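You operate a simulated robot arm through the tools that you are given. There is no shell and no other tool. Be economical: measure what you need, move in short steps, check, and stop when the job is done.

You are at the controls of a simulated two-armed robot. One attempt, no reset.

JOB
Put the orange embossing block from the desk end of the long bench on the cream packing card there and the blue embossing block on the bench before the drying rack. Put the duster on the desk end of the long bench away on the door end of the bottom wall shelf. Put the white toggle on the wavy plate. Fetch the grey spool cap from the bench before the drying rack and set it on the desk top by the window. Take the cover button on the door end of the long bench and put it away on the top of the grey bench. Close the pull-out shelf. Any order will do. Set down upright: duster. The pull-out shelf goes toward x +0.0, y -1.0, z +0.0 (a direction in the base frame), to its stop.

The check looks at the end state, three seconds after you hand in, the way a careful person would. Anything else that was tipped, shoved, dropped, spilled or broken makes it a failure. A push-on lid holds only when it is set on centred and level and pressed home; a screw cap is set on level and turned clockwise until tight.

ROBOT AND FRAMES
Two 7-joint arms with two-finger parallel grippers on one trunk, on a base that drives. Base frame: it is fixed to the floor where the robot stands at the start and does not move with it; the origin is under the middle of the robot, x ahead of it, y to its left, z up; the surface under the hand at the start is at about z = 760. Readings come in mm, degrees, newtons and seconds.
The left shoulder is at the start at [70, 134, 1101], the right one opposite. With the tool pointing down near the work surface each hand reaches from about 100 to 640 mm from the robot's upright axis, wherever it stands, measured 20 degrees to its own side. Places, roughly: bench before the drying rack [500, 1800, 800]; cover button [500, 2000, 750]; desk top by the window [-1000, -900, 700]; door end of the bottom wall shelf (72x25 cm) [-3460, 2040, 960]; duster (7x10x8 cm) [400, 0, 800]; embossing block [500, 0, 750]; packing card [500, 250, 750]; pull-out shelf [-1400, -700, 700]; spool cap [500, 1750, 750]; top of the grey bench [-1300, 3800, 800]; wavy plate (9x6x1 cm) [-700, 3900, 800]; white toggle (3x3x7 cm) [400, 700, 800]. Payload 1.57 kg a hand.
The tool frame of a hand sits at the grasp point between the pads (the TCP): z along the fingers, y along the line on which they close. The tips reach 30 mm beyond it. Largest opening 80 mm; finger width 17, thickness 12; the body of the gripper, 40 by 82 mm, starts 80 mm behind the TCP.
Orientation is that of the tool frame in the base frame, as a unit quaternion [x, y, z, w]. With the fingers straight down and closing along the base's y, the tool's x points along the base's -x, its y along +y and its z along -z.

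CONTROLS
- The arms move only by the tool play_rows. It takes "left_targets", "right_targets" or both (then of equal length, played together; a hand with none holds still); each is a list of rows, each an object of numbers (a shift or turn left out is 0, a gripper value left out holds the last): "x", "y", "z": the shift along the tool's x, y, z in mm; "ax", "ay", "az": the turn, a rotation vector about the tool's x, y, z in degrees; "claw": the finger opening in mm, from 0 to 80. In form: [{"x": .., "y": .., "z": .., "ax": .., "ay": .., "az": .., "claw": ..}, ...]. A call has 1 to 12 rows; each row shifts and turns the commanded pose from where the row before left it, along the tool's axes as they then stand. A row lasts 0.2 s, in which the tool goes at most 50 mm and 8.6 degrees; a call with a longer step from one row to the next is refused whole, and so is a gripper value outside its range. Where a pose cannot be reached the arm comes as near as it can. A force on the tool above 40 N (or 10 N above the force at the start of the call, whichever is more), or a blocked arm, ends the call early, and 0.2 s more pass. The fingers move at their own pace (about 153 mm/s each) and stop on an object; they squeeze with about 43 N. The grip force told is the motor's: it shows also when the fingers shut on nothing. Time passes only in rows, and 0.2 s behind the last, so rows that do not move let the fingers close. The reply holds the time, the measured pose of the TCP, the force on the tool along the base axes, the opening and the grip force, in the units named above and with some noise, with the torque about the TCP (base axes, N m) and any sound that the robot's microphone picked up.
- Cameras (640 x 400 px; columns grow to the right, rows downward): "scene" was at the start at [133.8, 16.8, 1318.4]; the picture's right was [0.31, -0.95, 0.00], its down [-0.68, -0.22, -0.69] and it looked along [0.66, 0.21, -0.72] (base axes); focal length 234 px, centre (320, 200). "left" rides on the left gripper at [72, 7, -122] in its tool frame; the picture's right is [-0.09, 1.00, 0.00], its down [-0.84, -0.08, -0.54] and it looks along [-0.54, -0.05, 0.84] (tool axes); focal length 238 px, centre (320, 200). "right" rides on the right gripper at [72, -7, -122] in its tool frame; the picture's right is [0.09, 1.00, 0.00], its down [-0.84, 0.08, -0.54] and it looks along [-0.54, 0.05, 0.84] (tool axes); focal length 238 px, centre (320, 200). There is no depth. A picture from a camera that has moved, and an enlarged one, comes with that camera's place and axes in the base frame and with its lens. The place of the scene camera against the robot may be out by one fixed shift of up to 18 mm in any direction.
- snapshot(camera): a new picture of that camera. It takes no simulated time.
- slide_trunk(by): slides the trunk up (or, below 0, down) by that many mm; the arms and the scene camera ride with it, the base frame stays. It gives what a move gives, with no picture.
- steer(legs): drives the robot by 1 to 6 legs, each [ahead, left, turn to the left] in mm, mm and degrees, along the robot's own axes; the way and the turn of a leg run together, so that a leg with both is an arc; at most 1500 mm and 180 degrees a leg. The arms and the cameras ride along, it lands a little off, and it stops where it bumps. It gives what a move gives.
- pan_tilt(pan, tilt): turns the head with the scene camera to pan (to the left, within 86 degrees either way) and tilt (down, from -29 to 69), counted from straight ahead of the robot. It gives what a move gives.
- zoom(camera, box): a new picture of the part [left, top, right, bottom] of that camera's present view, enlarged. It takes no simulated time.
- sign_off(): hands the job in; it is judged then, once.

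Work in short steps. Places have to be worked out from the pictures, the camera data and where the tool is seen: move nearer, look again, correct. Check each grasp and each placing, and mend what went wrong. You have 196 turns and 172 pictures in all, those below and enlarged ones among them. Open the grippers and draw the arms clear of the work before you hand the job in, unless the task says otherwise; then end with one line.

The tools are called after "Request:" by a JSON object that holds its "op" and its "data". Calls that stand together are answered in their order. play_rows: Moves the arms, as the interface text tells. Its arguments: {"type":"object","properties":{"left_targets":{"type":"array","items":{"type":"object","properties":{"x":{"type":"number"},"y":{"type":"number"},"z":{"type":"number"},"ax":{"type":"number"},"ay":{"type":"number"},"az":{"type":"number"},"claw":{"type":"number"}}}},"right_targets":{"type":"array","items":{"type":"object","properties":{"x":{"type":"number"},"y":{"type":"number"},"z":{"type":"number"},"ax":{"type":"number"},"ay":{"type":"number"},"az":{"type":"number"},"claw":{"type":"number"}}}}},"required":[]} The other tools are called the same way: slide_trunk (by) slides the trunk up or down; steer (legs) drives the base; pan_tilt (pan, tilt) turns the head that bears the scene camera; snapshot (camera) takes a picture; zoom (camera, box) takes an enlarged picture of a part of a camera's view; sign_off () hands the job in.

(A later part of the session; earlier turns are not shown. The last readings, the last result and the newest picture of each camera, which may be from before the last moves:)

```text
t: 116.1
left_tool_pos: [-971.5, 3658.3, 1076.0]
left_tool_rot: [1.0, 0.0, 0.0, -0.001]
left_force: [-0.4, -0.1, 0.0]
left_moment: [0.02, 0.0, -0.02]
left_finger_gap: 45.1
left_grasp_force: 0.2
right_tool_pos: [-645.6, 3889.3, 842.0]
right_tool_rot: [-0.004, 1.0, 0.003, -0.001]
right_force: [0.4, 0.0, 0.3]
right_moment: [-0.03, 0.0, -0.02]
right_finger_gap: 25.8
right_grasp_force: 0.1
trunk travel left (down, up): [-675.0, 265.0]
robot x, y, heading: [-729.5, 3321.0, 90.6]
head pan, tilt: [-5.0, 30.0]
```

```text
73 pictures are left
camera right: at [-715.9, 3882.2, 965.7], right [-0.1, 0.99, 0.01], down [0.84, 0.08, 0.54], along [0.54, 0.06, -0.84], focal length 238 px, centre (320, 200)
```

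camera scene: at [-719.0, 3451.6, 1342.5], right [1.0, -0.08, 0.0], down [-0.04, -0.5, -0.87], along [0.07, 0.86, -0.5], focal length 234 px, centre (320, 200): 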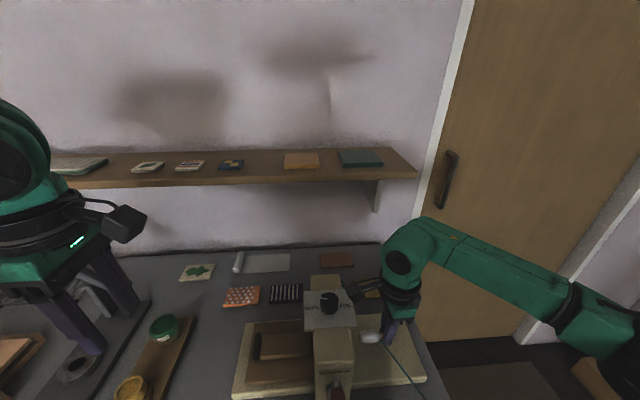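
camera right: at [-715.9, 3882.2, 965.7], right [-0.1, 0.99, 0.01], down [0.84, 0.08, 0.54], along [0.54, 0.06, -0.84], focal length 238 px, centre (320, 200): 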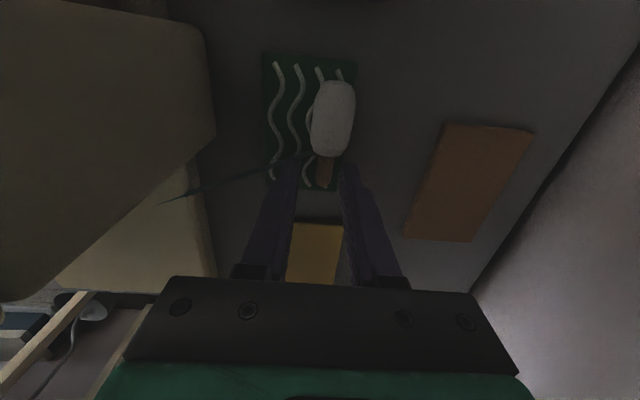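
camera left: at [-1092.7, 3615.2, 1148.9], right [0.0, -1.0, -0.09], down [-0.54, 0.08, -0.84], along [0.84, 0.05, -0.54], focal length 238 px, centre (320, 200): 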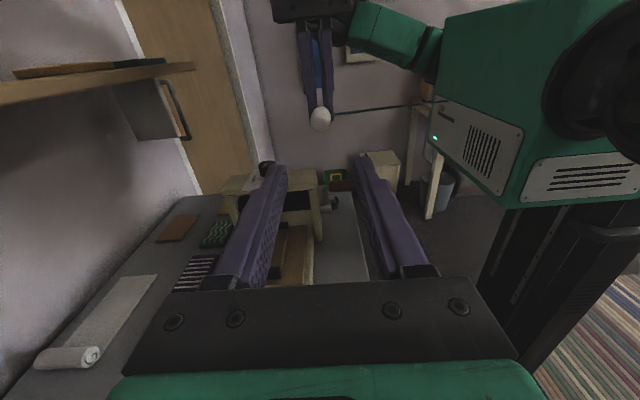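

The toggle rests on the plate with margin. I withdraw upward 32 mm, then back out along the same path.

Request:
{"op": "play_rows", "data": {"right_targets": [{"z": -10}, {"z": -12}, {"z": -8}, {"x": -20}, {"x": -20}, {"x": -18, "y": -15}, {"x": -18, "y": -30}, {"y": -40}, {"y": -40}, {"y": -40}, {}]}}

Request:
{"op": "snapshot", "data": {"camera": "scene"}}

Request:
{"op": "snapshot", "data": {"camera": "right"}}

```text
t: 118.5
left_tool_pos: [-971.9, 3657.3, 1077.0]
left_tool_rot: [1.0, 0.001, 0.0, 0.001]
left_force: [0.3, 0.1, -0.4]
left_moment: [-0.04, 0.01, -0.02]
left_finger_gap: 45.0
left_grasp_force: 0.1
right_tool_pos: [-568.7, 3726.2, 872.5]
right_tool_rot: [-0.003, 1.0, 0.004, -0.002]
right_force: [-0.6, -0.5, -1.0]
right_moment: [0.01, -0.03, 0.02]
right_finger_gap: 26.0
right_grasp_force: 0.0
trunk travel left (down, up): [-675.0, 265.0]
robot x, y, heading: [-730.2, 3318.7, 90.4]
head pan, tilt: [-5.0, 30.0]
```

```text
72 pictures are left
camera scene: at [-719.1, 3452.7, 1342.4], right [1.0, -0.08, 0.0], down [-0.04, -0.5, -0.87], along [0.07, 0.86, -0.5], focal length 234 px, centre (320, 200)
```

scene: 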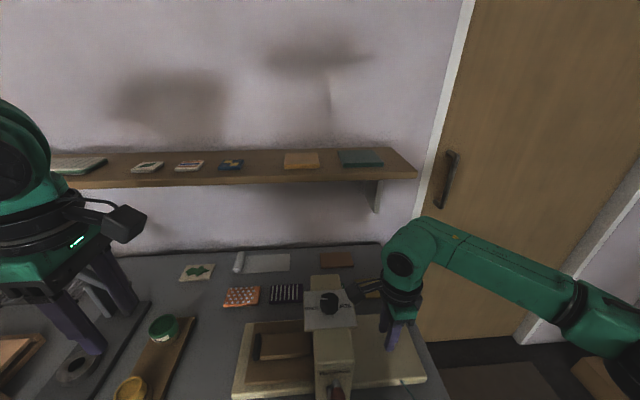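

```text
71 pictures are left
camera right: at [-639.5, 3719.1, 995.0], right [-0.1, 0.99, 0.01], down [0.84, 0.08, 0.54], along [0.54, 0.06, -0.84], focal length 238 px, centre (320, 200)
```

right: 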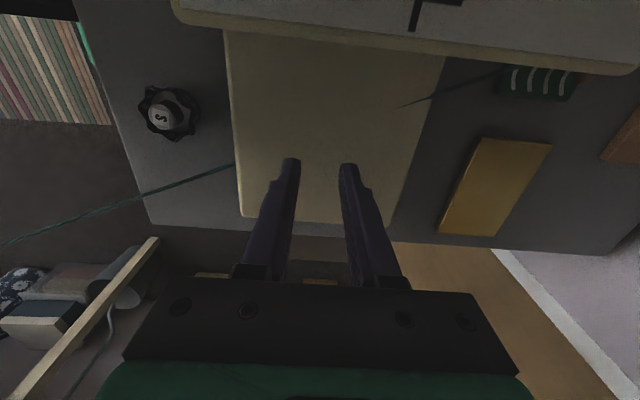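

I raise the right hand and look at the plate from the earlier viewpoint.

Request:
{"op": "play_rows", "data": {"right_targets": [{"z": -45}, {"z": -45}, {"z": -45}, {"z": -45}, {"z": -40}, {"x": 42}, {"x": 42}, {}]}}

Request:
{"op": "zoom", "data": {"camera": "right", "box": [220, 20, 540, 220]}}

```text
t: 120.3
left_tool_pos: [-971.0, 3658.1, 1077.8]
left_tool_rot: [1.0, 0.0, 0.0, 0.0]
left_force: [0.3, 0.0, 0.7]
left_moment: [0.03, 0.03, 0.01]
left_finger_gap: 45.0
left_grasp_force: 0.1
right_tool_pos: [-651.7, 3722.8, 1091.6]
right_tool_rot: [-0.003, 1.0, 0.005, -0.003]
right_force: [0.6, -1.0, 0.0]
right_moment: [0.0, 0.03, -0.01]
right_finger_gap: 26.0
right_grasp_force: 0.1
trunk travel left (down, up): [-675.0, 265.0]
robot x, y, heading: [-732.9, 3319.6, 90.7]
head pan, tilt: [-5.0, 30.0]
```

```text
2.00 times, centred on (380, 120) of right
camera zoom: at [-722.5, 3715.4, 1214.7], right [-0.1, 0.99, 0.01], down [0.84, 0.08, 0.54], along [0.53, 0.06, -0.84], focal length 477 px, centre (200, 360)
```

zoom: 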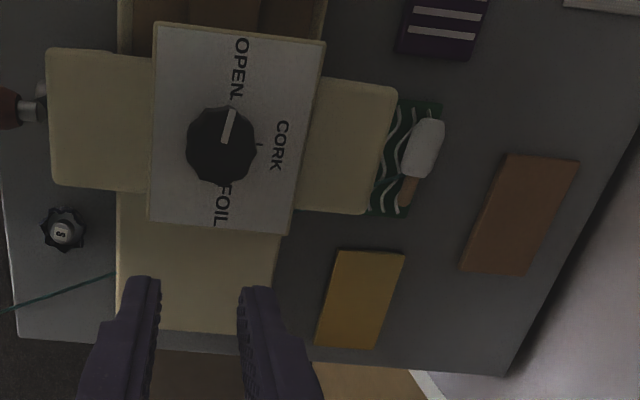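

The toggle lies on the wavy plate. Next the spool cap and duster. I back away from the bench and restore both hands' default turn.

Request:
{"op": "steer", "data": {"legs": [[-700, 0, 0]]}}

Request:
{"op": "play_rows", "data": {"left_targets": [{"az": 8.2}, {"az": 8.2}, {"az": 8.2}, {"az": 8.2}, {"az": 8.2}, {"az": 8.2}, {"az": 8.2}, {"az": 8.2}, {"az": 8.2}, {"az": 8.2}, {"az": 8}, {}], "right_targets": [{"az": -8.2}, {"az": -8.2}, {"az": -8.2}, {"az": -8.2}, {"az": -8.2}, {"az": -8.2}, {"az": -8.2}, {"az": -8.2}, {"az": -8.2}, {"az": -8.2}, {"az": -8}, {}]}}

Request:
{"op": "steer", "data": {"legs": [[0, 0, -90], [0, -700, 0]]}}

```text
t: 124.2
left_tool_pos: [-965.0, 2948.0, 1076.9]
left_tool_rot: [1.0, -0.005, -0.001, 0.0]
left_force: [-0.1, 0.6, 0.0]
left_moment: [0.0, 0.01, -0.01]
left_finger_gap: 45.2
left_grasp_force: 0.1
right_tool_pos: [-645.4, 3010.1, 1090.1]
right_tool_rot: [0.001, 1.0, 0.004, -0.003]
right_force: [-0.3, 0.8, -0.1]
right_moment: [0.0, -0.03, -0.01]
right_finger_gap: 25.9
right_grasp_force: 0.1
trunk travel left (down, up): [-675.0, 265.0]
robot x, y, heading: [-729.6, 2609.4, 90.0]
head pan, tilt: [-5.0, 30.0]
```

```text
t: 126.8
left_tool_pos: [-965.2, 2947.7, 1078.5]
left_tool_rot: [-0.703, 0.712, 0.001, 0.001]
left_force: [-0.8, -0.3, 0.2]
left_moment: [-0.01, 0.03, 0.02]
left_finger_gap: 45.0
left_grasp_force: 0.0
right_tool_pos: [-645.5, 3009.6, 1092.1]
right_tool_rot: [-0.707, 0.707, 0.005, 0.002]
right_force: [0.7, 0.7, -0.2]
right_moment: [0.0, -0.01, -0.02]
right_finger_gap: 26.1
right_grasp_force: 0.1
trunk travel left (down, up): [-675.0, 265.0]
robot x, y, heading: [-728.5, 2608.9, 89.8]
head pan, tilt: [-5.0, 30.0]
```

```text
t: 134.5
left_tool_pos: [-393.2, 2133.9, 1077.6]
left_tool_rot: [0.01, 1.0, 0.001, 0.001]
left_force: [0.3, -0.3, 0.3]
left_moment: [0.04, -0.02, 0.01]
left_finger_gap: 45.1
left_grasp_force: 0.1
right_tool_pos: [-334.8, 1814.1, 1092.2]
right_tool_rot: [0.007, 1.0, 0.001, 0.004]
right_force: [0.0, -0.6, -0.6]
right_moment: [0.02, 0.0, 0.0]
right_finger_gap: 25.8
right_grasp_force: 0.0
trunk travel left (down, up): [-675.0, 265.0]
robot x, y, heading: [-735.3, 1901.1, -0.5]
head pan, tilt: [-5.0, 30.0]
```

Robot is aligned: driving ahead 725 brings the right hand over the grey spool cap (389,1822).

Request:
{"op": "steer", "data": {"legs": [[725, 0, 0]]}}

Request:
{"op": "play_rows", "data": {"right_targets": [{"z": 40, "claw": 60}, {"z": 40}, {"z": 40}, {}]}}

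Request:
{"op": "snapshot", "data": {"camera": "right"}}

```text
t: 138.4
left_tool_pos: [333.4, 2135.8, 1077.7]
left_tool_rot: [0.003, 1.0, 0.0, 0.001]
left_force: [-0.7, -0.5, -0.1]
left_moment: [0.01, -0.04, -0.02]
left_finger_gap: 45.0
left_grasp_force: 0.1
right_tool_pos: [396.3, 1816.9, 1093.2]
right_tool_rot: [-0.001, 1.0, 0.002, 0.005]
right_force: [-0.2, 0.1, -0.3]
right_moment: [0.03, 0.01, -0.02]
right_finger_gap: 26.3
right_grasp_force: 0.0
trunk travel left (down, up): [-675.0, 265.0]
robot x, y, heading: [-8.1, 1899.1, 0.2]
head pan, tilt: [-5.0, 30.0]
```

```text
t: 139.4
left_tool_pos: [333.7, 2134.6, 1077.2]
left_tool_rot: [0.003, 1.0, 0.001, 0.001]
left_force: [0.5, 0.4, -0.1]
left_moment: [0.03, 0.02, 0.01]
left_finger_gap: 45.3
left_grasp_force: 0.0
right_tool_pos: [396.8, 1818.8, 973.0]
right_tool_rot: [-0.001, 1.0, 0.003, 0.005]
right_force: [0.3, 0.1, 0.3]
right_moment: [-0.04, -0.01, 0.0]
right_finger_gap: 60.0
right_grasp_force: 0.0
trunk travel left (down, up): [-675.0, 265.0]
robot x, y, heading: [-3.6, 1897.4, 0.1]
head pan, tilt: [-5.0, 30.0]
```

```text
69 pictures are left
camera right: at [324.7, 1811.7, 1095.1], right [-0.09, 1.0, 0.0], down [0.83, 0.08, 0.55], along [0.55, 0.05, -0.84], focal length 238 px, centre (320, 200)
```

right: 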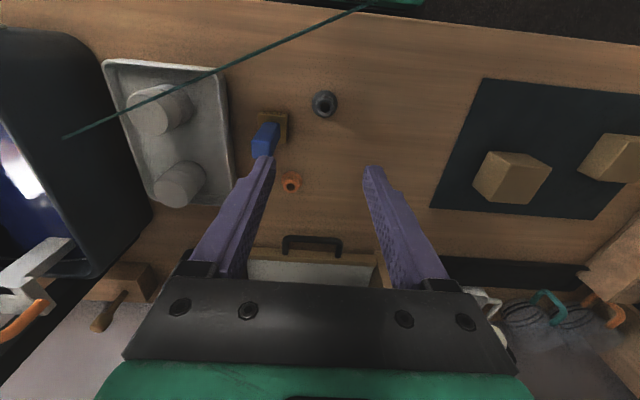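

Cap at (388,1822). The blue block is near, so I use a 48 mm opening and descend.

Request:
{"op": "play_rows", "data": {"right_targets": [{"x": 9, "y": 3, "claw": 48}, {"z": 45}, {"z": 45}, {"z": 45}, {"z": 22}, {}]}}

Request:
{"op": "snapshot", "data": {"camera": "right"}}

```text
t: 140.8
left_tool_pos: [333.2, 2134.5, 1076.7]
left_tool_rot: [0.003, 1.0, 0.0, 0.001]
left_force: [-0.3, -0.1, 0.4]
left_moment: [0.02, 0.01, 0.01]
left_finger_gap: 44.8
left_grasp_force: 0.1
right_tool_pos: [388.9, 1821.2, 814.8]
right_tool_rot: [0.0, 1.0, 0.003, 0.004]
right_force: [0.8, 0.3, -0.3]
right_moment: [0.02, 0.01, 0.01]
right_finger_gap: 47.7
right_grasp_force: 0.0
trunk travel left (down, up): [-675.0, 265.0]
robot x, y, heading: [-6.1, 1893.5, -0.0]
head pan, tilt: [-5.0, 30.0]
```

```text
68 pictures are left
camera right: at [316.8, 1814.8, 937.5], right [-0.09, 1.0, 0.0], down [0.83, 0.08, 0.55], along [0.55, 0.05, -0.84], focal length 238 px, centre (320, 200)
```

right: 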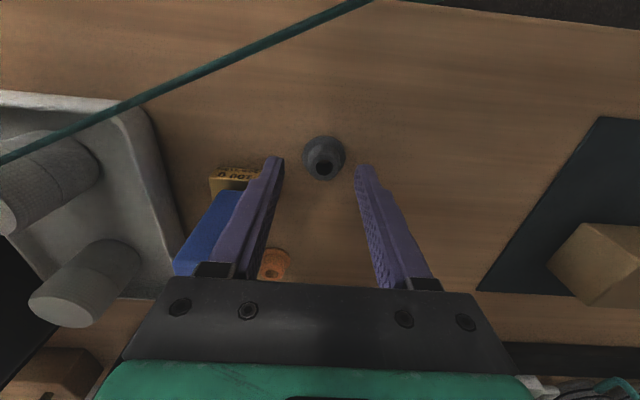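

Centred. Down 18 mm and close.

Request:
{"op": "play_rows", "data": {"right_targets": [{"y": 2, "z": 10}, {"z": 8}, {}, {"claw": 5}, {}, {}]}}

Request:
{"op": "snapshot", "data": {"camera": "right"}}

```text
t: 142.2
left_tool_pos: [334.1, 2135.0, 1077.8]
left_tool_rot: [0.003, 1.0, 0.0, 0.001]
left_force: [-0.1, 0.5, -0.4]
left_moment: [0.0, -0.01, 0.01]
left_finger_gap: 44.9
left_grasp_force: 0.1
right_tool_pos: [390.0, 1822.7, 797.4]
right_tool_rot: [-0.001, 1.0, 0.003, 0.004]
right_force: [0.1, 0.0, 1.0]
right_moment: [0.05, 0.03, 0.03]
right_finger_gap: 26.6
right_grasp_force: 37.4
trunk travel left (down, up): [-675.0, 265.0]
robot x, y, heading: [-3.9, 1898.0, 0.1]
head pan, tilt: [-5.0, 30.0]
```

```text
67 pictures are left
camera right: at [317.9, 1816.1, 919.2], right [-0.09, 1.0, 0.0], down [0.83, 0.08, 0.55], along [0.55, 0.05, -0.84], focal length 238 px, centre (320, 200)
```

right: 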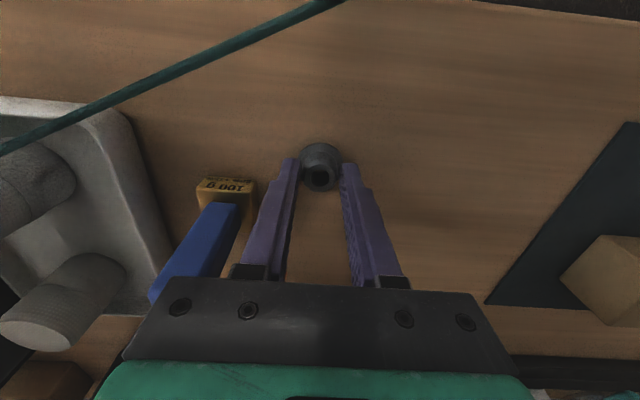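

Cap held. I lift, then drive along the bench to the duster (keeping the hands high).

Request:
{"op": "play_rows", "data": {"right_targets": [{"z": -30}, {"z": -45}, {"z": -45}, {"z": -45}, {"z": -45}, {"z": -45}, {"z": -40}, {"x": 40}, {}]}}

Request:
{"op": "steer", "data": {"legs": [[-60, 0, 0], [0, -1015, 0], [0, -1015, 0]]}}

Request:
{"op": "snapshot", "data": {"camera": "left"}}

```text
t: 144.2
left_tool_pos: [335.1, 2134.9, 1077.5]
left_tool_rot: [0.003, 1.0, 0.0, 0.0]
left_force: [-0.5, -0.2, -0.7]
left_moment: [0.02, 0.0, -0.01]
left_finger_gap: 45.3
left_grasp_force: 0.0
right_tool_pos: [347.3, 1821.8, 1093.3]
right_tool_rot: [0.0, 1.0, 0.003, 0.003]
right_force: [0.1, 0.0, -0.6]
right_moment: [0.03, 0.03, -0.01]
right_finger_gap: 26.8
right_grasp_force: 37.6
trunk travel left (down, up): [-675.0, 265.0]
robot x, y, heading: [-9.5, 1900.0, 0.5]
head pan, tilt: [-5.0, 30.0]
```

```text
t: 154.9
left_tool_pos: [280.2, 107.7, 1076.6]
left_tool_rot: [0.003, 1.0, 0.001, 0.002]
left_force: [0.3, -0.3, -0.1]
left_moment: [-0.03, 0.02, 0.02]
left_finger_gap: 45.0
left_grasp_force: 0.1
right_tool_pos: [293.9, -204.6, 1092.6]
right_tool_rot: [-0.001, 1.0, 0.003, 0.004]
right_force: [0.0, -0.3, 0.0]
right_moment: [0.0, 0.0, -0.03]
right_finger_gap: 26.2
right_grasp_force: 37.5
trunk travel left (down, up): [-675.0, 265.0]
robot x, y, heading: [-60.7, -127.8, -0.0]
head pan, tilt: [-5.0, 30.0]
```

```text
66 pictures are left
camera left: at [208.6, 114.5, 1200.0], right [0.1, 0.99, 0.0], down [0.84, -0.08, 0.54], along [0.54, -0.05, -0.84], focal length 238 px, centre (320, 200)
```

left: 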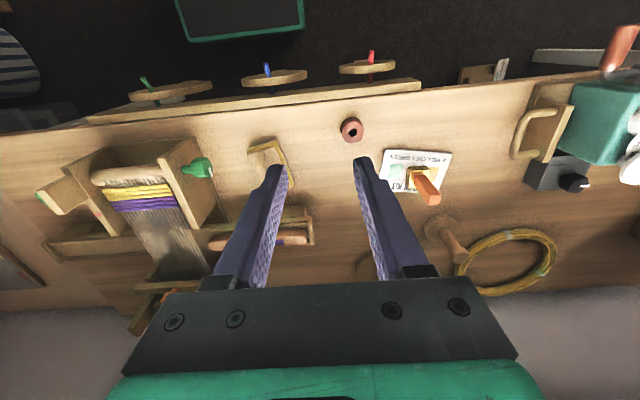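

The duster is ahead-right of the left hand. I drive ahead 60 and bring the left hand over it, opened wide.

Request:
{"op": "steer", "data": {"legs": [[60, 0, 0]]}}

Request:
{"op": "play_rows", "data": {"left_targets": [{"x": -10, "y": -25, "z": 15, "claw": 60}, {"x": -10, "y": -25, "z": 20}, {"x": -10, "y": -25, "z": 20}, {"x": -10, "y": -25, "z": 20}, {}]}}

Request:
{"op": "snapshot", "data": {"camera": "left"}}

```text
t: 155.9
left_tool_pos: [336.6, 108.6, 1078.3]
left_tool_rot: [0.004, 1.0, 0.0, 0.002]
left_force: [0.5, 0.0, 0.3]
left_moment: [0.01, -0.01, -0.02]
left_finger_gap: 45.1
left_grasp_force: 0.1
right_tool_pos: [350.6, -205.2, 1094.0]
right_tool_rot: [-0.002, 1.0, 0.003, 0.005]
right_force: [0.1, -0.1, -0.3]
right_moment: [-0.01, -0.03, -0.01]
right_finger_gap: 26.0
right_grasp_force: 37.7
trunk travel left (down, up): [-675.0, 265.0]
robot x, y, heading: [-0.8, -130.3, 0.4]
head pan, tilt: [-5.0, 30.0]
```

```text
t: 157.1
left_tool_pos: [378.3, 7.8, 1003.2]
left_tool_rot: [0.004, 1.0, -0.001, 0.0]
left_force: [-0.9, -0.2, 0.2]
left_moment: [-0.03, -0.01, 0.01]
left_finger_gap: 60.1
left_grasp_force: 0.2
right_tool_pos: [353.1, -205.0, 1093.3]
right_tool_rot: [-0.001, 1.0, 0.001, 0.004]
right_force: [0.1, 0.2, 0.8]
right_moment: [-0.06, 0.0, 0.04]
right_finger_gap: 26.1
right_grasp_force: 37.8
trunk travel left (down, up): [-675.0, 265.0]
robot x, y, heading: [0.9, -127.2, 0.4]
head pan, tilt: [-5.0, 30.0]
```

```text
65 pictures are left
camera left: at [306.5, 14.1, 1125.1], right [0.1, 0.99, 0.0], down [0.83, -0.08, 0.54], along [0.54, -0.05, -0.84], focal length 238 px, centre (320, 200)
```

left: 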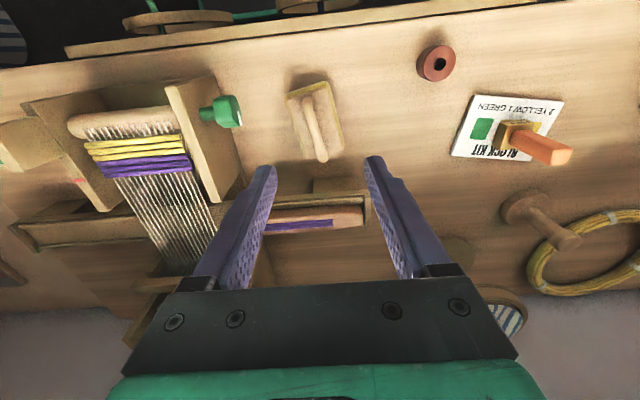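

Request:
{"op": "zoom", "data": {"camera": "left", "box": [260, 60, 380, 180]}}

```text
3.33 times, centred on (320, 120) of left
camera zoom: at [306.5, 14.1, 1125.1], right [0.1, 0.99, 0.0], down [0.83, -0.08, 0.54], along [0.54, -0.05, -0.84], focal length 794 px, centre (320, 467)
```

zoom: 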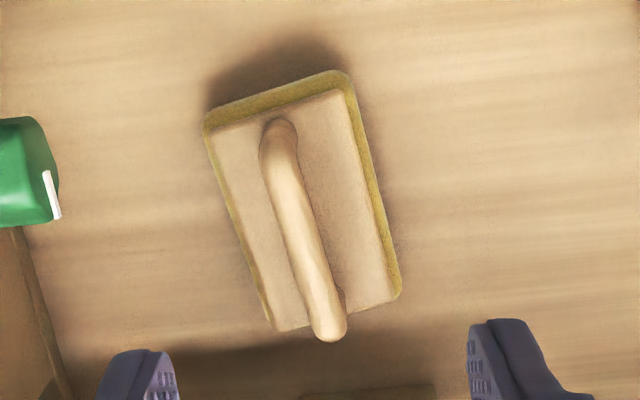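

Duster handle centre ≈(392,0), long axis turned ≈11°. I align (az −11.5) and descend to z≈880 to check.

Request:
{"op": "play_rows", "data": {"left_targets": [{"x": -14, "y": -8}, {"az": -6, "z": 30}, {"az": -5.5, "z": 30}, {"z": 35, "claw": 50}, {"z": 28}, {}]}}

Request:
{"op": "snapshot", "data": {"camera": "left"}}

```text
t: 158.5
left_tool_pos: [392.8, -1.4, 880.6]
left_tool_rot: [-0.097, 0.995, -0.001, 0.001]
left_force: [0.3, 0.0, 1.0]
left_moment: [-0.01, 0.01, 0.01]
left_finger_gap: 50.0
left_grasp_force: 0.0
right_tool_pos: [352.6, -204.7, 1093.7]
right_tool_rot: [-0.001, 1.0, 0.002, 0.004]
right_force: [0.5, 0.3, 0.1]
right_moment: [0.0, -0.01, -0.02]
right_finger_gap: 25.8
right_grasp_force: 37.3
trunk travel left (down, up): [-675.0, 265.0]
robot x, y, heading: [2.8, -130.6, 0.2]
head pan, tilt: [-5.0, 30.0]
```

```text
63 pictures are left
camera left: at [320.6, -10.0, 1002.9], right [-0.1, 0.99, 0.0], down [0.83, 0.09, 0.54], along [0.54, 0.05, -0.84], focal length 238 px, centre (320, 200)
```

left: 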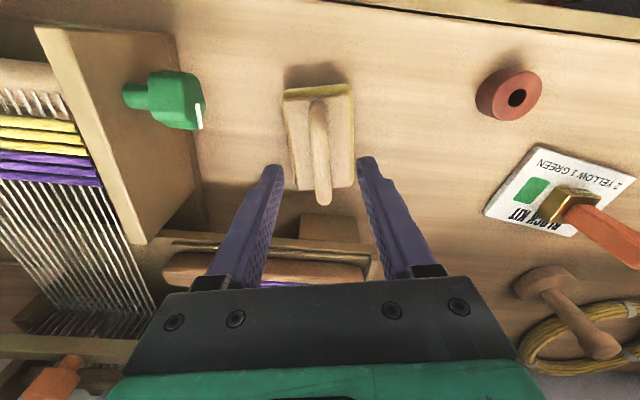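

Aligned. Down 46 mm and close on the handle.

Request:
{"op": "play_rows", "data": {"left_targets": [{"z": 25}, {"z": 15}, {"z": 6}, {}, {"claw": 5}, {}, {}]}}

Request:
{"op": "snapshot", "data": {"camera": "left"}}

```text
t: 160.1
left_tool_pos: [392.0, -1.3, 832.8]
left_tool_rot: [-0.097, 0.995, 0.0, 0.001]
left_force: [0.3, -1.0, 0.0]
left_moment: [-0.03, 0.04, 0.03]
left_finger_gap: 12.9
left_grasp_force: 29.2
right_tool_pos: [353.8, -204.4, 1093.7]
right_tool_rot: [-0.001, 1.0, 0.003, 0.004]
right_force: [0.1, -0.7, 0.5]
right_moment: [-0.03, 0.03, 0.01]
right_finger_gap: 25.9
right_grasp_force: 37.6
trunk travel left (down, up): [-675.0, 265.0]
robot x, y, heading: [-0.8, -125.7, 0.2]
head pan, tilt: [-5.0, 30.0]
```

```text
62 pictures are left
camera left: at [321.5, -9.6, 956.3], right [-0.1, 0.99, 0.0], down [0.84, 0.09, 0.54], along [0.54, 0.05, -0.84], focal length 238 px, centre (320, 200)
```

left: 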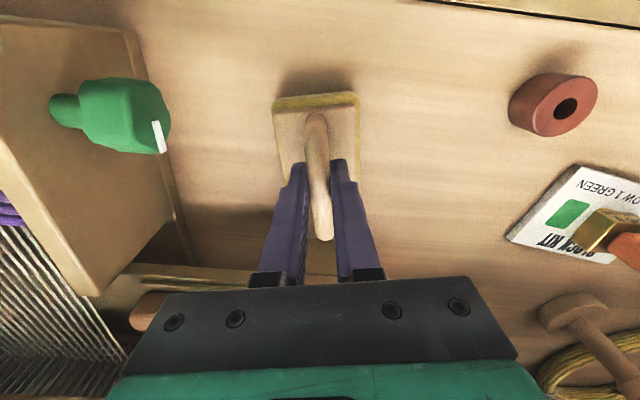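

Duster held. I lift it, back away from the bench and turn right to face the desk.

Request:
{"op": "play_rows", "data": {"left_targets": [{"z": -30}, {"z": -45}, {"z": -45}, {"z": -45}, {"z": -45}, {"z": -30}, {"x": 30}, {"x": 30, "y": 20}, {"y": 30}, {}]}}

Request:
{"op": "steer", "data": {"legs": [[-600, 0, 0], [0, 0, -90]]}}

Request:
{"op": "pan_tilt", "data": {"pan": -15, "tilt": 35}}

Request:
{"op": "snapshot", "data": {"camera": "scene"}}

```text
t: 162.3
left_tool_pos: [326.1, 37.6, 1076.3]
left_tool_rot: [-0.097, 0.995, 0.0, 0.001]
left_force: [-0.2, 0.0, -1.7]
left_moment: [0.03, -0.01, 0.0]
left_finger_gap: 12.9
left_grasp_force: 29.8
right_tool_pos: [353.9, -205.6, 1093.5]
right_tool_rot: [-0.001, 1.0, 0.002, 0.004]
right_force: [-0.2, -1.1, -0.7]
right_moment: [0.01, 0.0, -0.01]
right_finger_gap: 25.5
right_grasp_force: 36.9
trunk travel left (down, up): [-675.0, 265.0]
robot x, y, heading: [1.1, -129.2, 0.4]
head pan, tilt: [-5.0, 30.0]
```

```text
t: 169.6
left_tool_pos: [-443.1, -461.2, 1075.2]
left_tool_rot: [0.645, 0.764, 0.0, 0.001]
left_force: [1.0, 0.3, -0.7]
left_moment: [0.01, 0.0, 0.02]
left_finger_gap: 13.0
left_grasp_force: 29.9
right_tool_pos: [-687.5, -481.9, 1092.8]
right_tool_rot: [0.714, 0.7, -0.001, 0.005]
right_force: [0.2, 0.4, -0.6]
right_moment: [-0.01, -0.02, 0.01]
right_finger_gap: 24.8
right_grasp_force: 36.4
trunk travel left (down, up): [-675.0, 265.0]
robot x, y, heading: [-601.4, -130.7, -91.4]
head pan, tilt: [-5.0, 30.0]
```

```text
t: 170.3
left_tool_pos: [-442.9, -460.5, 1076.3]
left_tool_rot: [0.645, 0.765, -0.001, 0.0]
left_force: [-0.5, 1.1, -0.1]
left_moment: [0.01, 0.02, 0.0]
left_finger_gap: 13.1
left_grasp_force: 29.6
right_tool_pos: [-687.4, -482.9, 1092.9]
right_tool_rot: [0.715, 0.7, -0.001, 0.004]
right_force: [-0.1, 0.2, 0.2]
right_moment: [0.05, 0.0, 0.01]
right_finger_gap: 24.9
right_grasp_force: 35.9
trunk travel left (down, up): [-675.0, 265.0]
robot x, y, heading: [-603.5, -131.6, -91.3]
head pan, tilt: [-15.0, 35.0]
```

```text
61 pictures are left
camera scene: at [-621.4, -274.3, 1334.7], right [-0.96, 0.28, 0.0], down [0.16, 0.55, -0.82], along [-0.23, -0.79, -0.57], focal length 234 px, centre (320, 200)
```

scene: 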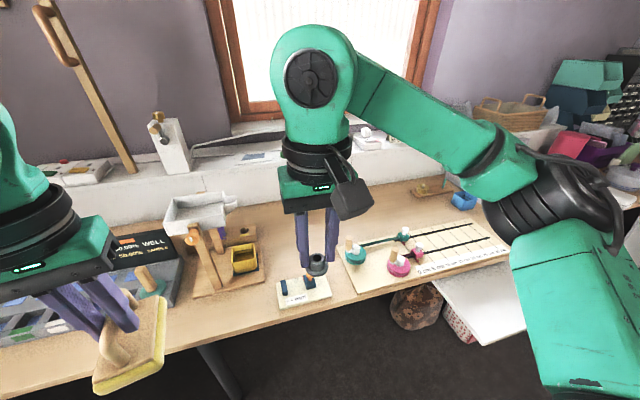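

The desk with the pull-out shelf is ahead to the right. I zoom on it.

Request:
{"op": "zoom", "data": {"camera": "scene", "box": [150, 160, 560, 360]}}

```text
1.56 times, centred on (355, 260) of scene
camera zoom: at [-621.4, -274.3, 1334.7], right [-0.96, 0.28, 0.0], down [0.16, 0.55, -0.82], along [-0.23, -0.79, -0.57], focal length 366 px, centre (265, 106)
```

zoom: 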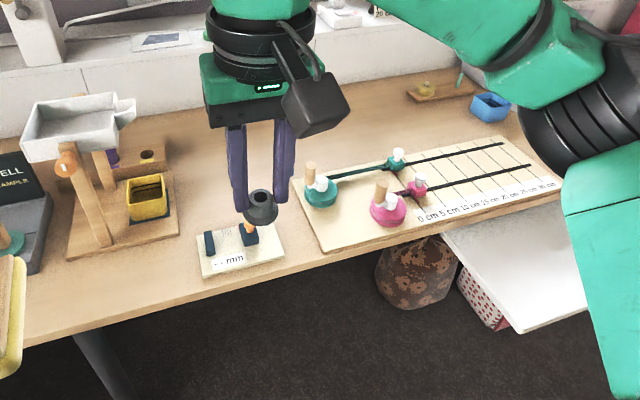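

Free spot for the cap is about (-740,-800), between the "mm" block, the stand and the board. I drive ahead 180 and look with the right camera.

Request:
{"op": "steer", "data": {"legs": [[180, 0, 0]]}}

Request:
{"op": "snapshot", "data": {"camera": "right"}}

Request:
{"op": "snapshot", "data": {"camera": "scene"}}

```text
t: 171.8
left_tool_pos: [-448.4, -641.2, 1076.5]
left_tool_rot: [0.645, 0.764, -0.002, 0.001]
left_force: [-1.3, 0.3, -1.6]
left_moment: [0.0, -0.01, 0.0]
left_finger_gap: 13.0
left_grasp_force: 29.7
right_tool_pos: [-692.0, -663.8, 1093.3]
right_tool_rot: [0.715, 0.699, -0.001, 0.005]
right_force: [-0.2, 0.5, 0.2]
right_moment: [0.0, -0.01, 0.01]
right_finger_gap: 24.7
right_grasp_force: 36.5
trunk travel left (down, up): [-675.0, 265.0]
robot x, y, heading: [-606.8, -309.8, -91.3]
head pan, tilt: [-15.0, 35.0]
```

```text
59 pictures are left
camera right: at [-696.4, -589.9, 1215.4], right [1.0, 0.07, 0.0], down [0.06, -0.83, 0.55], along [0.04, -0.55, -0.83], focal length 238 px, centre (320, 200)
```

right: 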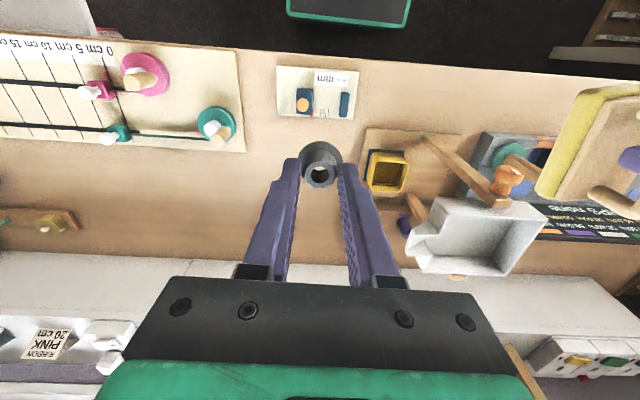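

```text
58 pictures are left
camera scene: at [-625.4, -455.0, 1334.9], right [-0.96, 0.28, 0.0], down [0.16, 0.55, -0.82], along [-0.23, -0.79, -0.57], focal length 234 px, centre (320, 200)
```

scene: 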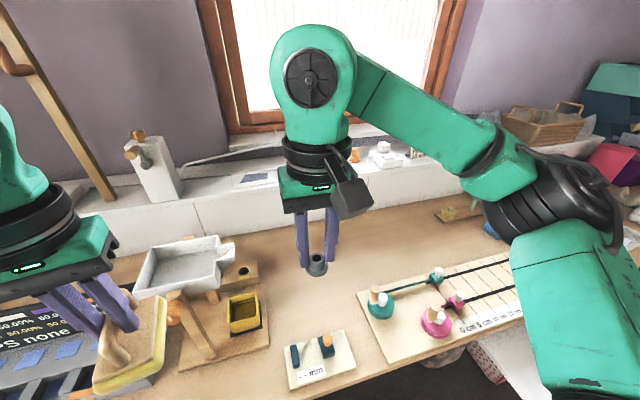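

Target (-722,-810) lies in the free area. I move there and descend to z≈800, then check height.

Request:
{"op": "play_rows", "data": {"right_targets": [{"x": -37, "y": -8}, {"x": -37, "y": -8}, {"x": -37, "y": -7}, {"x": -35, "y": -7}, {"z": 45}, {"z": 45}, {"z": 45}, {"z": 45}, {"z": 45}, {"z": 45}, {"z": 23}, {}]}}

Request:
{"op": "snapshot", "data": {"camera": "right"}}

```text
t: 174.4
left_tool_pos: [-447.5, -643.1, 1076.0]
left_tool_rot: [0.645, 0.765, -0.001, 0.001]
left_force: [-0.7, 0.2, -0.5]
left_moment: [0.02, -0.02, 0.02]
left_finger_gap: 12.8
left_grasp_force: 30.1
right_tool_pos: [-722.0, -815.2, 800.9]
right_tool_rot: [0.715, 0.699, -0.001, 0.004]
right_force: [0.6, -0.5, -0.2]
right_moment: [-0.02, -0.04, 0.01]
right_finger_gap: 24.2
right_grasp_force: 36.9
trunk travel left (down, up): [-675.0, 265.0]
robot x, y, heading: [-603.4, -312.8, -91.3]
head pan, tilt: [-15.0, 35.0]
```

```text
57 pictures are left
camera right: at [-727.6, -741.4, 921.6], right [1.0, 0.07, 0.0], down [0.06, -0.83, 0.55], along [0.04, -0.55, -0.84], focal length 238 px, centre (320, 200)
```

right: 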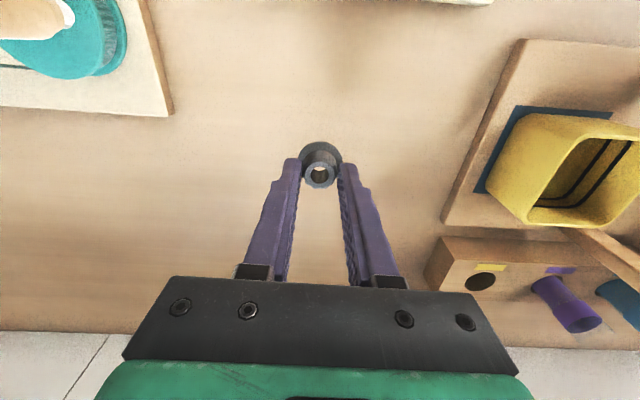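

Clear below. I descend in 4 mm steps until contact.

Request:
{"op": "play_rows", "data": {"right_targets": [{"z": 4}, {"z": 4}, {"z": 4}, {"z": 4}, {"z": 4}, {"z": 4}, {"z": 4}, {"z": 4}, {}]}}

Request:
{"op": "snapshot", "data": {"camera": "right"}}

```text
t: 176.4
left_tool_pos: [-448.2, -642.8, 1076.8]
left_tool_rot: [0.646, 0.764, -0.001, 0.0]
left_force: [-0.2, -0.6, -0.8]
left_moment: [0.0, 0.02, -0.01]
left_finger_gap: 12.6
left_grasp_force: 29.3
right_tool_pos: [-724.6, -813.6, 767.5]
right_tool_rot: [0.715, 0.7, -0.001, 0.004]
right_force: [-0.6, 0.0, -0.4]
right_moment: [0.01, -0.01, -0.03]
right_finger_gap: 24.1
right_grasp_force: 36.2
trunk travel left (down, up): [-675.0, 265.0]
robot x, y, heading: [-606.5, -310.6, -91.3]
head pan, tilt: [-15.0, 35.0]
```

```text
56 pictures are left
camera right: at [-728.7, -739.8, 890.3], right [1.0, 0.07, 0.0], down [0.06, -0.83, 0.55], along [0.04, -0.55, -0.84], focal length 238 px, centre (320, 200)
```

right: 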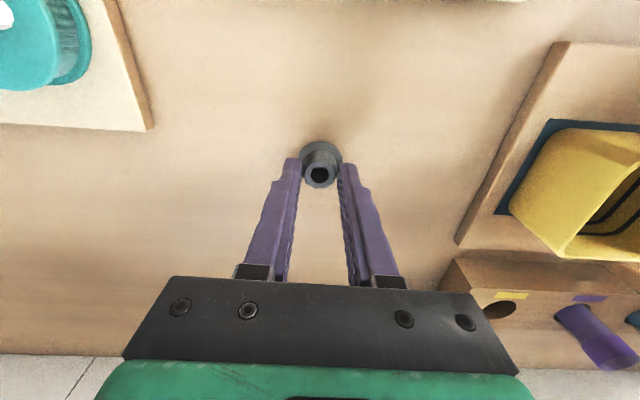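

Request:
{"op": "play_rows", "data": {"right_targets": [{"z": 3}, {"z": 3}, {"z": 3}, {"z": 3}, {"z": 3}, {"z": 3}, {}]}}

```text
t: 177.6
left_tool_pos: [-448.4, -640.1, 1076.1]
left_tool_rot: [0.645, 0.764, -0.001, 0.002]
left_force: [-0.1, -0.8, -1.1]
left_moment: [0.0, -0.03, 0.02]
left_finger_gap: 12.6
left_grasp_force: 29.6
right_tool_pos: [-723.2, -814.1, 763.1]
right_tool_rot: [0.716, 0.698, -0.003, 0.01]
right_force: [-3.9, 10.7, 21.1]
right_moment: [0.64, 0.18, 0.01]
right_finger_gap: 23.8
right_grasp_force: 36.3
trunk travel left (down, up): [-675.0, 265.0]
robot x, y, heading: [-606.9, -314.0, -91.1]
head pan, tilt: [-15.0, 35.0]
stopped in row 5 (right hand): the force on the tool passed its limit at 44 N (the readings are from after the stop); the commanded pose is now the measured one
```

Contact. I ease up 2 mm, open and lift.

Request:
{"op": "play_rows", "data": {"right_targets": [{"z": -2}, {"claw": 46}, {}, {"z": -20}, {"z": -40}, {"z": -45}, {"z": -45}, {}]}}

Request:
{"op": "snapshot", "data": {"camera": "right"}}

```text
t: 179.4
left_tool_pos: [-448.0, -643.7, 1074.9]
left_tool_rot: [0.646, 0.763, -0.001, 0.001]
left_force: [0.2, 0.6, -0.8]
left_moment: [0.02, 0.05, 0.02]
left_finger_gap: 13.2
left_grasp_force: 30.1
right_tool_pos: [-725.0, -815.6, 911.9]
right_tool_rot: [0.716, 0.698, -0.002, 0.009]
right_force: [0.3, -0.1, -0.5]
right_moment: [-0.02, -0.03, 0.02]
right_finger_gap: 45.8
right_grasp_force: 0.1
trunk travel left (down, up): [-675.0, 265.0]
robot x, y, heading: [-606.0, -314.4, -91.1]
head pan, tilt: [-15.0, 35.0]
```

```text
55 pictures are left
camera right: at [-731.1, -741.1, 1033.8], right [1.0, 0.07, 0.01], down [0.05, -0.83, 0.56], along [0.04, -0.55, -0.83], focal length 238 px, centre (320, 200)
```

right: 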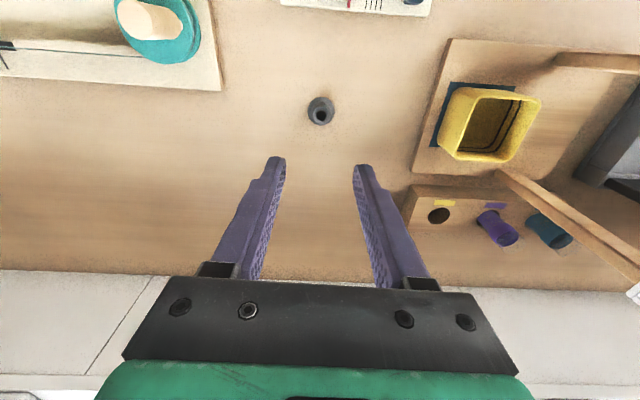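

Cap stands on the desk. I raise and retract the right hand, back up and look toward the pull-out shelf.

Request:
{"op": "play_rows", "data": {"right_targets": [{"z": -45}, {"z": -45}, {"z": -45}, {"z": -35}, {"x": 45}, {"x": 45}, {"x": 45}, {}]}}

Request:
{"op": "steer", "data": {"legs": [[-400, 0, 0], [0, -350, 0]]}}

Request:
{"op": "pan_tilt", "data": {"pan": -35, "tilt": 35}}

Request:
{"op": "snapshot", "data": {"camera": "scene"}}

```text
t: 181.2
left_tool_pos: [-448.8, -643.4, 1075.0]
left_tool_rot: [0.645, 0.764, 0.0, 0.001]
left_force: [-0.5, -0.5, -0.8]
left_moment: [0.02, -0.02, -0.01]
left_finger_gap: 13.0
left_grasp_force: 29.4
right_tool_pos: [-721.6, -676.6, 1080.2]
right_tool_rot: [0.716, 0.698, -0.003, 0.009]
right_force: [-0.2, 0.1, 0.4]
right_moment: [-0.03, -0.04, -0.05]
right_finger_gap: 46.1
right_grasp_force: 0.1
trunk travel left (down, up): [-675.0, 265.0]
robot x, y, heading: [-609.2, -315.0, -91.0]
head pan, tilt: [-15.0, 35.0]
```

```text
t: 185.6
left_tool_pos: [-790.4, -230.3, 1075.9]
left_tool_rot: [0.646, 0.763, -0.001, 0.0]
left_force: [-0.6, 0.5, -1.4]
left_moment: [0.03, 0.03, 0.04]
left_finger_gap: 13.0
left_grasp_force: 30.1
right_tool_pos: [-1063.7, -262.9, 1079.5]
right_tool_rot: [0.717, 0.697, -0.003, 0.009]
right_force: [0.4, -0.8, 0.7]
right_moment: [0.01, -0.01, 0.0]
right_finger_gap: 45.9
right_grasp_force: 0.2
trunk travel left (down, up): [-675.0, 265.0]
robot x, y, heading: [-948.0, 100.4, -91.4]
head pan, tilt: [-15.0, 35.0]
```

```text
t: 186.4
left_tool_pos: [-791.5, -230.2, 1075.2]
left_tool_rot: [0.646, 0.763, 0.0, 0.001]
left_force: [-0.1, -0.5, -0.5]
left_moment: [-0.02, 0.0, -0.03]
left_finger_gap: 12.7
left_grasp_force: 30.1
right_tool_pos: [-1064.1, -264.3, 1080.8]
right_tool_rot: [0.717, 0.697, -0.003, 0.009]
right_force: [-0.2, -0.6, -0.1]
right_moment: [-0.02, 0.03, 0.03]
right_finger_gap: 45.8
right_grasp_force: 0.1
trunk travel left (down, up): [-675.0, 265.0]
robot x, y, heading: [-947.8, 97.5, -91.6]
head pan, tilt: [-35.0, 35.0]
```

```text
54 pictures are left
camera scene: at [-995.7, -30.0, 1334.7], right [-0.81, 0.59, 0.0], down [0.34, 0.46, -0.82], along [-0.49, -0.66, -0.57], focal length 234 px, centre (320, 200)
```

scene: 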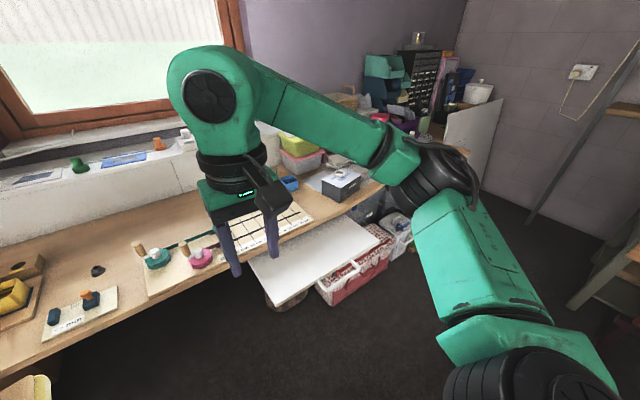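

The pull-out shelf's front edge is near y≈-390, x −1150…−1620. I zoom on it.

Request:
{"op": "zoom", "data": {"camera": "scene", "box": [230, 160, 430, 320]}}

```text
2.50 times, centred on (330, 240) of scene
camera zoom: at [-995.7, -30.0, 1334.7], right [-0.81, 0.59, 0.0], down [0.34, 0.46, -0.82], along [-0.49, -0.66, -0.57], focal length 586 px, centre (295, 100)
```

zoom: 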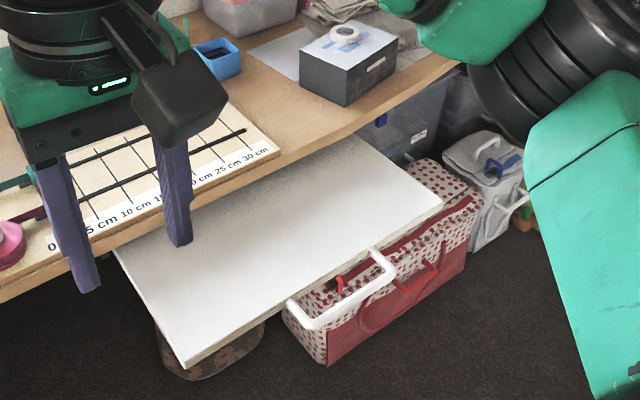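

The shelf has a white handle bar, front ≈ y −395, centred x ≈ −1345. I move right 285 and ahead 130, then check with the right camera.

Request:
{"op": "steer", "data": {"legs": [[0, -285, 1.5], [125, 0, 0]]}}

Request:
{"op": "snapshot", "data": {"camera": "right"}}

```text
t: 189.2
left_tool_pos: [-1068.1, -345.1, 1076.5]
left_tool_rot: [0.635, 0.772, -0.001, 0.002]
left_force: [-1.0, 0.8, -0.5]
left_moment: [0.02, 0.01, 0.0]
left_finger_gap: 13.0
left_grasp_force: 29.8
right_tool_pos: [-1338.8, -387.2, 1079.7]
right_tool_rot: [0.707, 0.707, -0.003, 0.009]
right_force: [1.3, -0.4, 0.4]
right_moment: [0.0, 0.0, -0.05]
right_finger_gap: 45.8
right_grasp_force: 0.1
trunk travel left (down, up): [-675.0, 265.0]
robot x, y, heading: [-1237.3, -18.4, -90.0]
head pan, tilt: [-35.0, 35.0]
```

```text
52 pictures are left
camera right: at [-1346.1, -312.1, 1201.3], right [1.0, 0.09, 0.01], down [0.07, -0.83, 0.56], along [0.06, -0.55, -0.83], focal length 238 px, centre (320, 200)
```

right: 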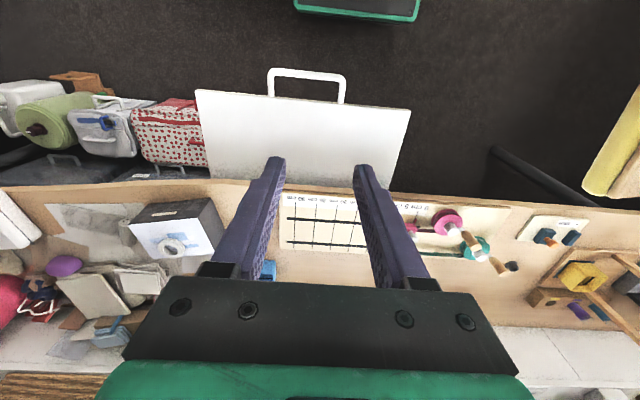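

Handle front is at about (-1361,-361), board front y −411, desk edge y −598. I close the right fingers, go to (-1361,-318) and down in front of the handle.

Request:
{"op": "play_rows", "data": {"right_targets": [{"x": 35, "y": -11, "claw": 0}, {"x": 34, "y": -11}, {"z": 48}, {"z": 48}, {"z": 48}, {"z": 48}, {"z": 48}, {"z": 48}, {"z": 48}, {"z": 44}, {}]}}

Request:
{"op": "snapshot", "data": {"camera": "right"}}

```text
t: 191.6
left_tool_pos: [-1067.3, -347.2, 1076.5]
left_tool_rot: [0.635, 0.772, -0.001, 0.001]
left_force: [-0.6, 0.1, -0.5]
left_moment: [-0.03, 0.02, 0.03]
left_finger_gap: 12.8
left_grasp_force: 29.8
right_tool_pos: [-1357.9, -321.7, 697.5]
right_tool_rot: [0.707, 0.707, -0.003, 0.009]
right_force: [0.3, 0.4, 0.4]
right_moment: [-0.04, -0.02, 0.0]
right_finger_gap: 0.0
right_grasp_force: 21.0
trunk travel left (down, up): [-675.0, 265.0]
robot x, y, heading: [-1230.5, -20.3, -89.8]
head pan, tilt: [-35.0, 35.0]
```

```text
51 pictures are left
camera right: at [-1364.8, -247.3, 818.9], right [1.0, 0.09, 0.01], down [0.07, -0.83, 0.56], along [0.06, -0.55, -0.83], focal length 238 px, centre (320, 200)
```

right: 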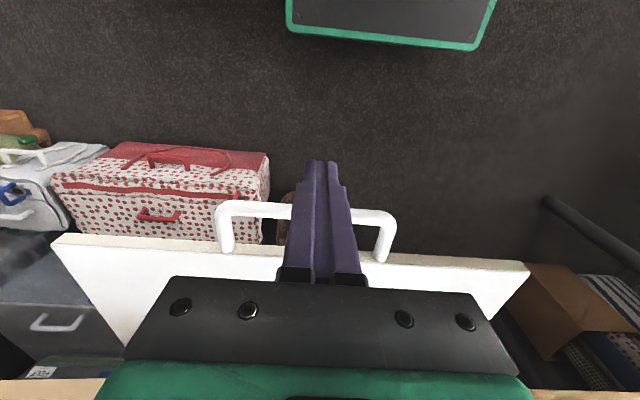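

The handle bar sits lower (z≈664), so I lower 28 mm more before pushing.

Request:
{"op": "play_rows", "data": {"right_targets": [{"z": 14}, {"z": 14}, {}, {"x": -10}, {"x": -10}, {"x": -10}, {}]}}

Request:
{"op": "snapshot", "data": {"camera": "right"}}

```text
t: 193.2
left_tool_pos: [-1067.5, -348.3, 1074.4]
left_tool_rot: [0.636, 0.772, -0.001, 0.001]
left_force: [0.0, 0.4, -1.4]
left_moment: [0.01, -0.02, -0.02]
left_finger_gap: 13.0
left_grasp_force: 29.3
right_tool_pos: [-1356.0, -356.5, 671.7]
right_tool_rot: [0.707, 0.707, -0.003, 0.009]
right_force: [-0.7, 0.4, -0.2]
right_moment: [0.0, -0.02, -0.01]
right_finger_gap: 0.0
right_grasp_force: 20.4
trunk travel left (down, up): [-675.0, 265.0]
robot x, y, heading: [-1233.0, -23.0, -89.5]
head pan, tilt: [-35.0, 35.0]
```

```text
50 pictures are left
camera right: at [-1363.8, -281.4, 792.2], right [1.0, 0.09, 0.01], down [0.07, -0.83, 0.56], along [0.06, -0.55, -0.83], focal length 238 px, centre (320, 200)
```

right: 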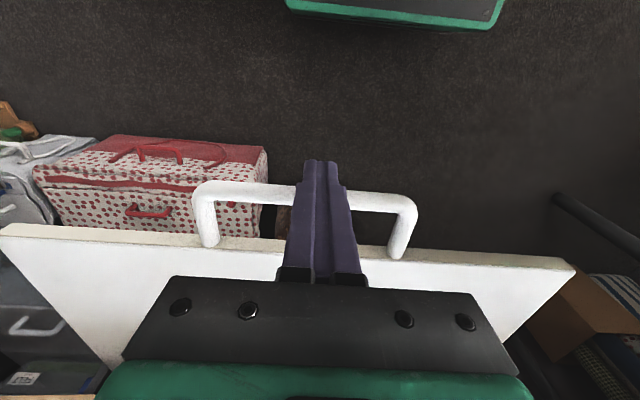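

I push on in small steps.

Request:
{"op": "play_rows", "data": {"right_targets": [{"x": -10}, {"x": -10}, {"x": -10}, {"x": -10}, {"x": -10}, {"x": -10}, {}]}}

Request:
{"op": "snapshot", "data": {"camera": "right"}}

```text
t: 194.8
left_tool_pos: [-1066.6, -347.9, 1076.7]
left_tool_rot: [0.636, 0.772, 0.0, 0.002]
left_force: [-0.9, -0.1, -1.3]
left_moment: [0.02, 0.02, -0.02]
left_finger_gap: 12.7
left_grasp_force: 29.6
right_tool_pos: [-1357.6, -417.7, 672.9]
right_tool_rot: [0.707, 0.707, -0.003, 0.009]
right_force: [-0.2, 0.8, 0.9]
right_moment: [0.02, 0.01, -0.04]
right_finger_gap: 0.0
right_grasp_force: 21.5
trunk travel left (down, up): [-675.0, 265.0]
robot x, y, heading: [-1236.1, -20.6, -89.6]
head pan, tilt: [-35.0, 35.0]
```

```text
49 pictures are left
camera right: at [-1363.9, -342.7, 793.4], right [1.0, 0.09, 0.01], down [0.07, -0.83, 0.56], along [0.06, -0.56, -0.83], focal length 238 px, centre (320, 200)
```

right: 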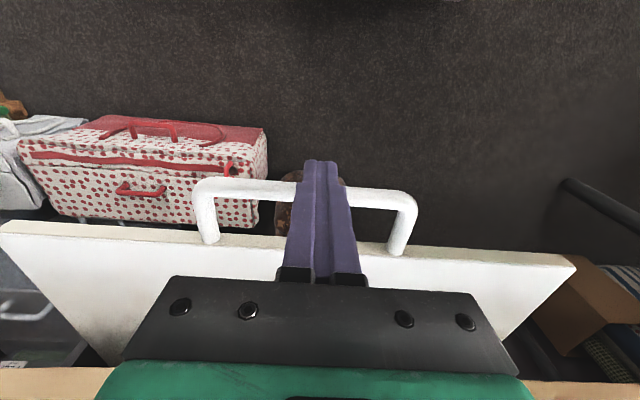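

The shelf is moving with the hand. I continue until it stops.

Request:
{"op": "play_rows", "data": {"right_targets": [{"x": -10}, {"x": -10}, {"x": -10}, {"x": -10}, {"x": -10}, {"x": -10}, {"x": -10}, {"x": -10}, {"x": -10}, {}]}}

Request:
{"op": "play_rows", "data": {"right_targets": [{"x": -6}, {"x": -6}, {"x": -6}, {"x": -6}, {"x": -6}, {"x": -6}, {"x": -6}, {"x": -6}, {}]}}

Request:
{"op": "snapshot", "data": {"camera": "right"}}

```text
t: 197.0
left_tool_pos: [-1066.9, -347.5, 1076.1]
left_tool_rot: [0.635, 0.772, 0.0, 0.001]
left_force: [0.4, 0.2, -0.3]
left_moment: [0.01, 0.02, -0.01]
left_finger_gap: 13.1
left_grasp_force: 29.6
right_tool_pos: [-1356.8, -506.3, 673.9]
right_tool_rot: [0.707, 0.707, -0.004, 0.009]
right_force: [0.0, 1.0, 0.3]
right_moment: [0.04, 0.01, -0.01]
right_finger_gap: 0.0
right_grasp_force: 21.2
trunk travel left (down, up): [-675.0, 265.0]
robot x, y, heading: [-1232.6, -22.4, -89.8]
head pan, tilt: [-35.0, 35.0]
```

```text
t: 199.0
left_tool_pos: [-1067.2, -347.5, 1075.8]
left_tool_rot: [0.636, 0.772, 0.0, 0.001]
left_force: [0.6, -0.9, -0.8]
left_moment: [0.01, 0.01, -0.01]
left_finger_gap: 12.8
left_grasp_force: 29.6
right_tool_pos: [-1355.8, -554.5, 673.2]
right_tool_rot: [0.707, 0.708, -0.003, 0.01]
right_force: [-1.0, 0.7, 0.4]
right_moment: [0.04, -0.01, -0.02]
right_finger_gap: 0.0
right_grasp_force: 21.3
trunk travel left (down, up): [-675.0, 265.0]
robot x, y, heading: [-1233.1, -21.8, -89.8]
head pan, tilt: [-35.0, 35.0]
```

```text
48 pictures are left
camera right: at [-1363.8, -479.9, 795.0], right [1.0, 0.09, 0.01], down [0.07, -0.83, 0.56], along [0.06, -0.55, -0.83], focal length 238 px, centre (320, 200)
```

right: 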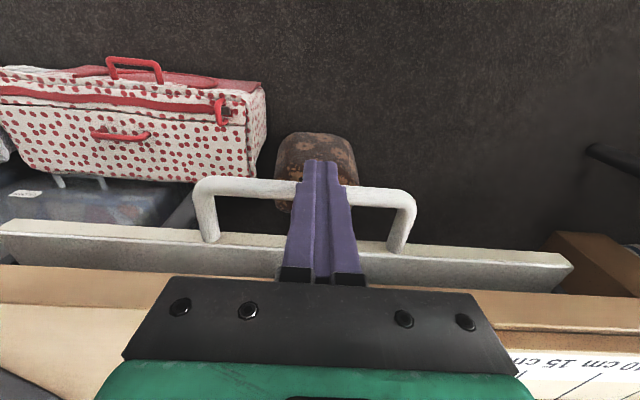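

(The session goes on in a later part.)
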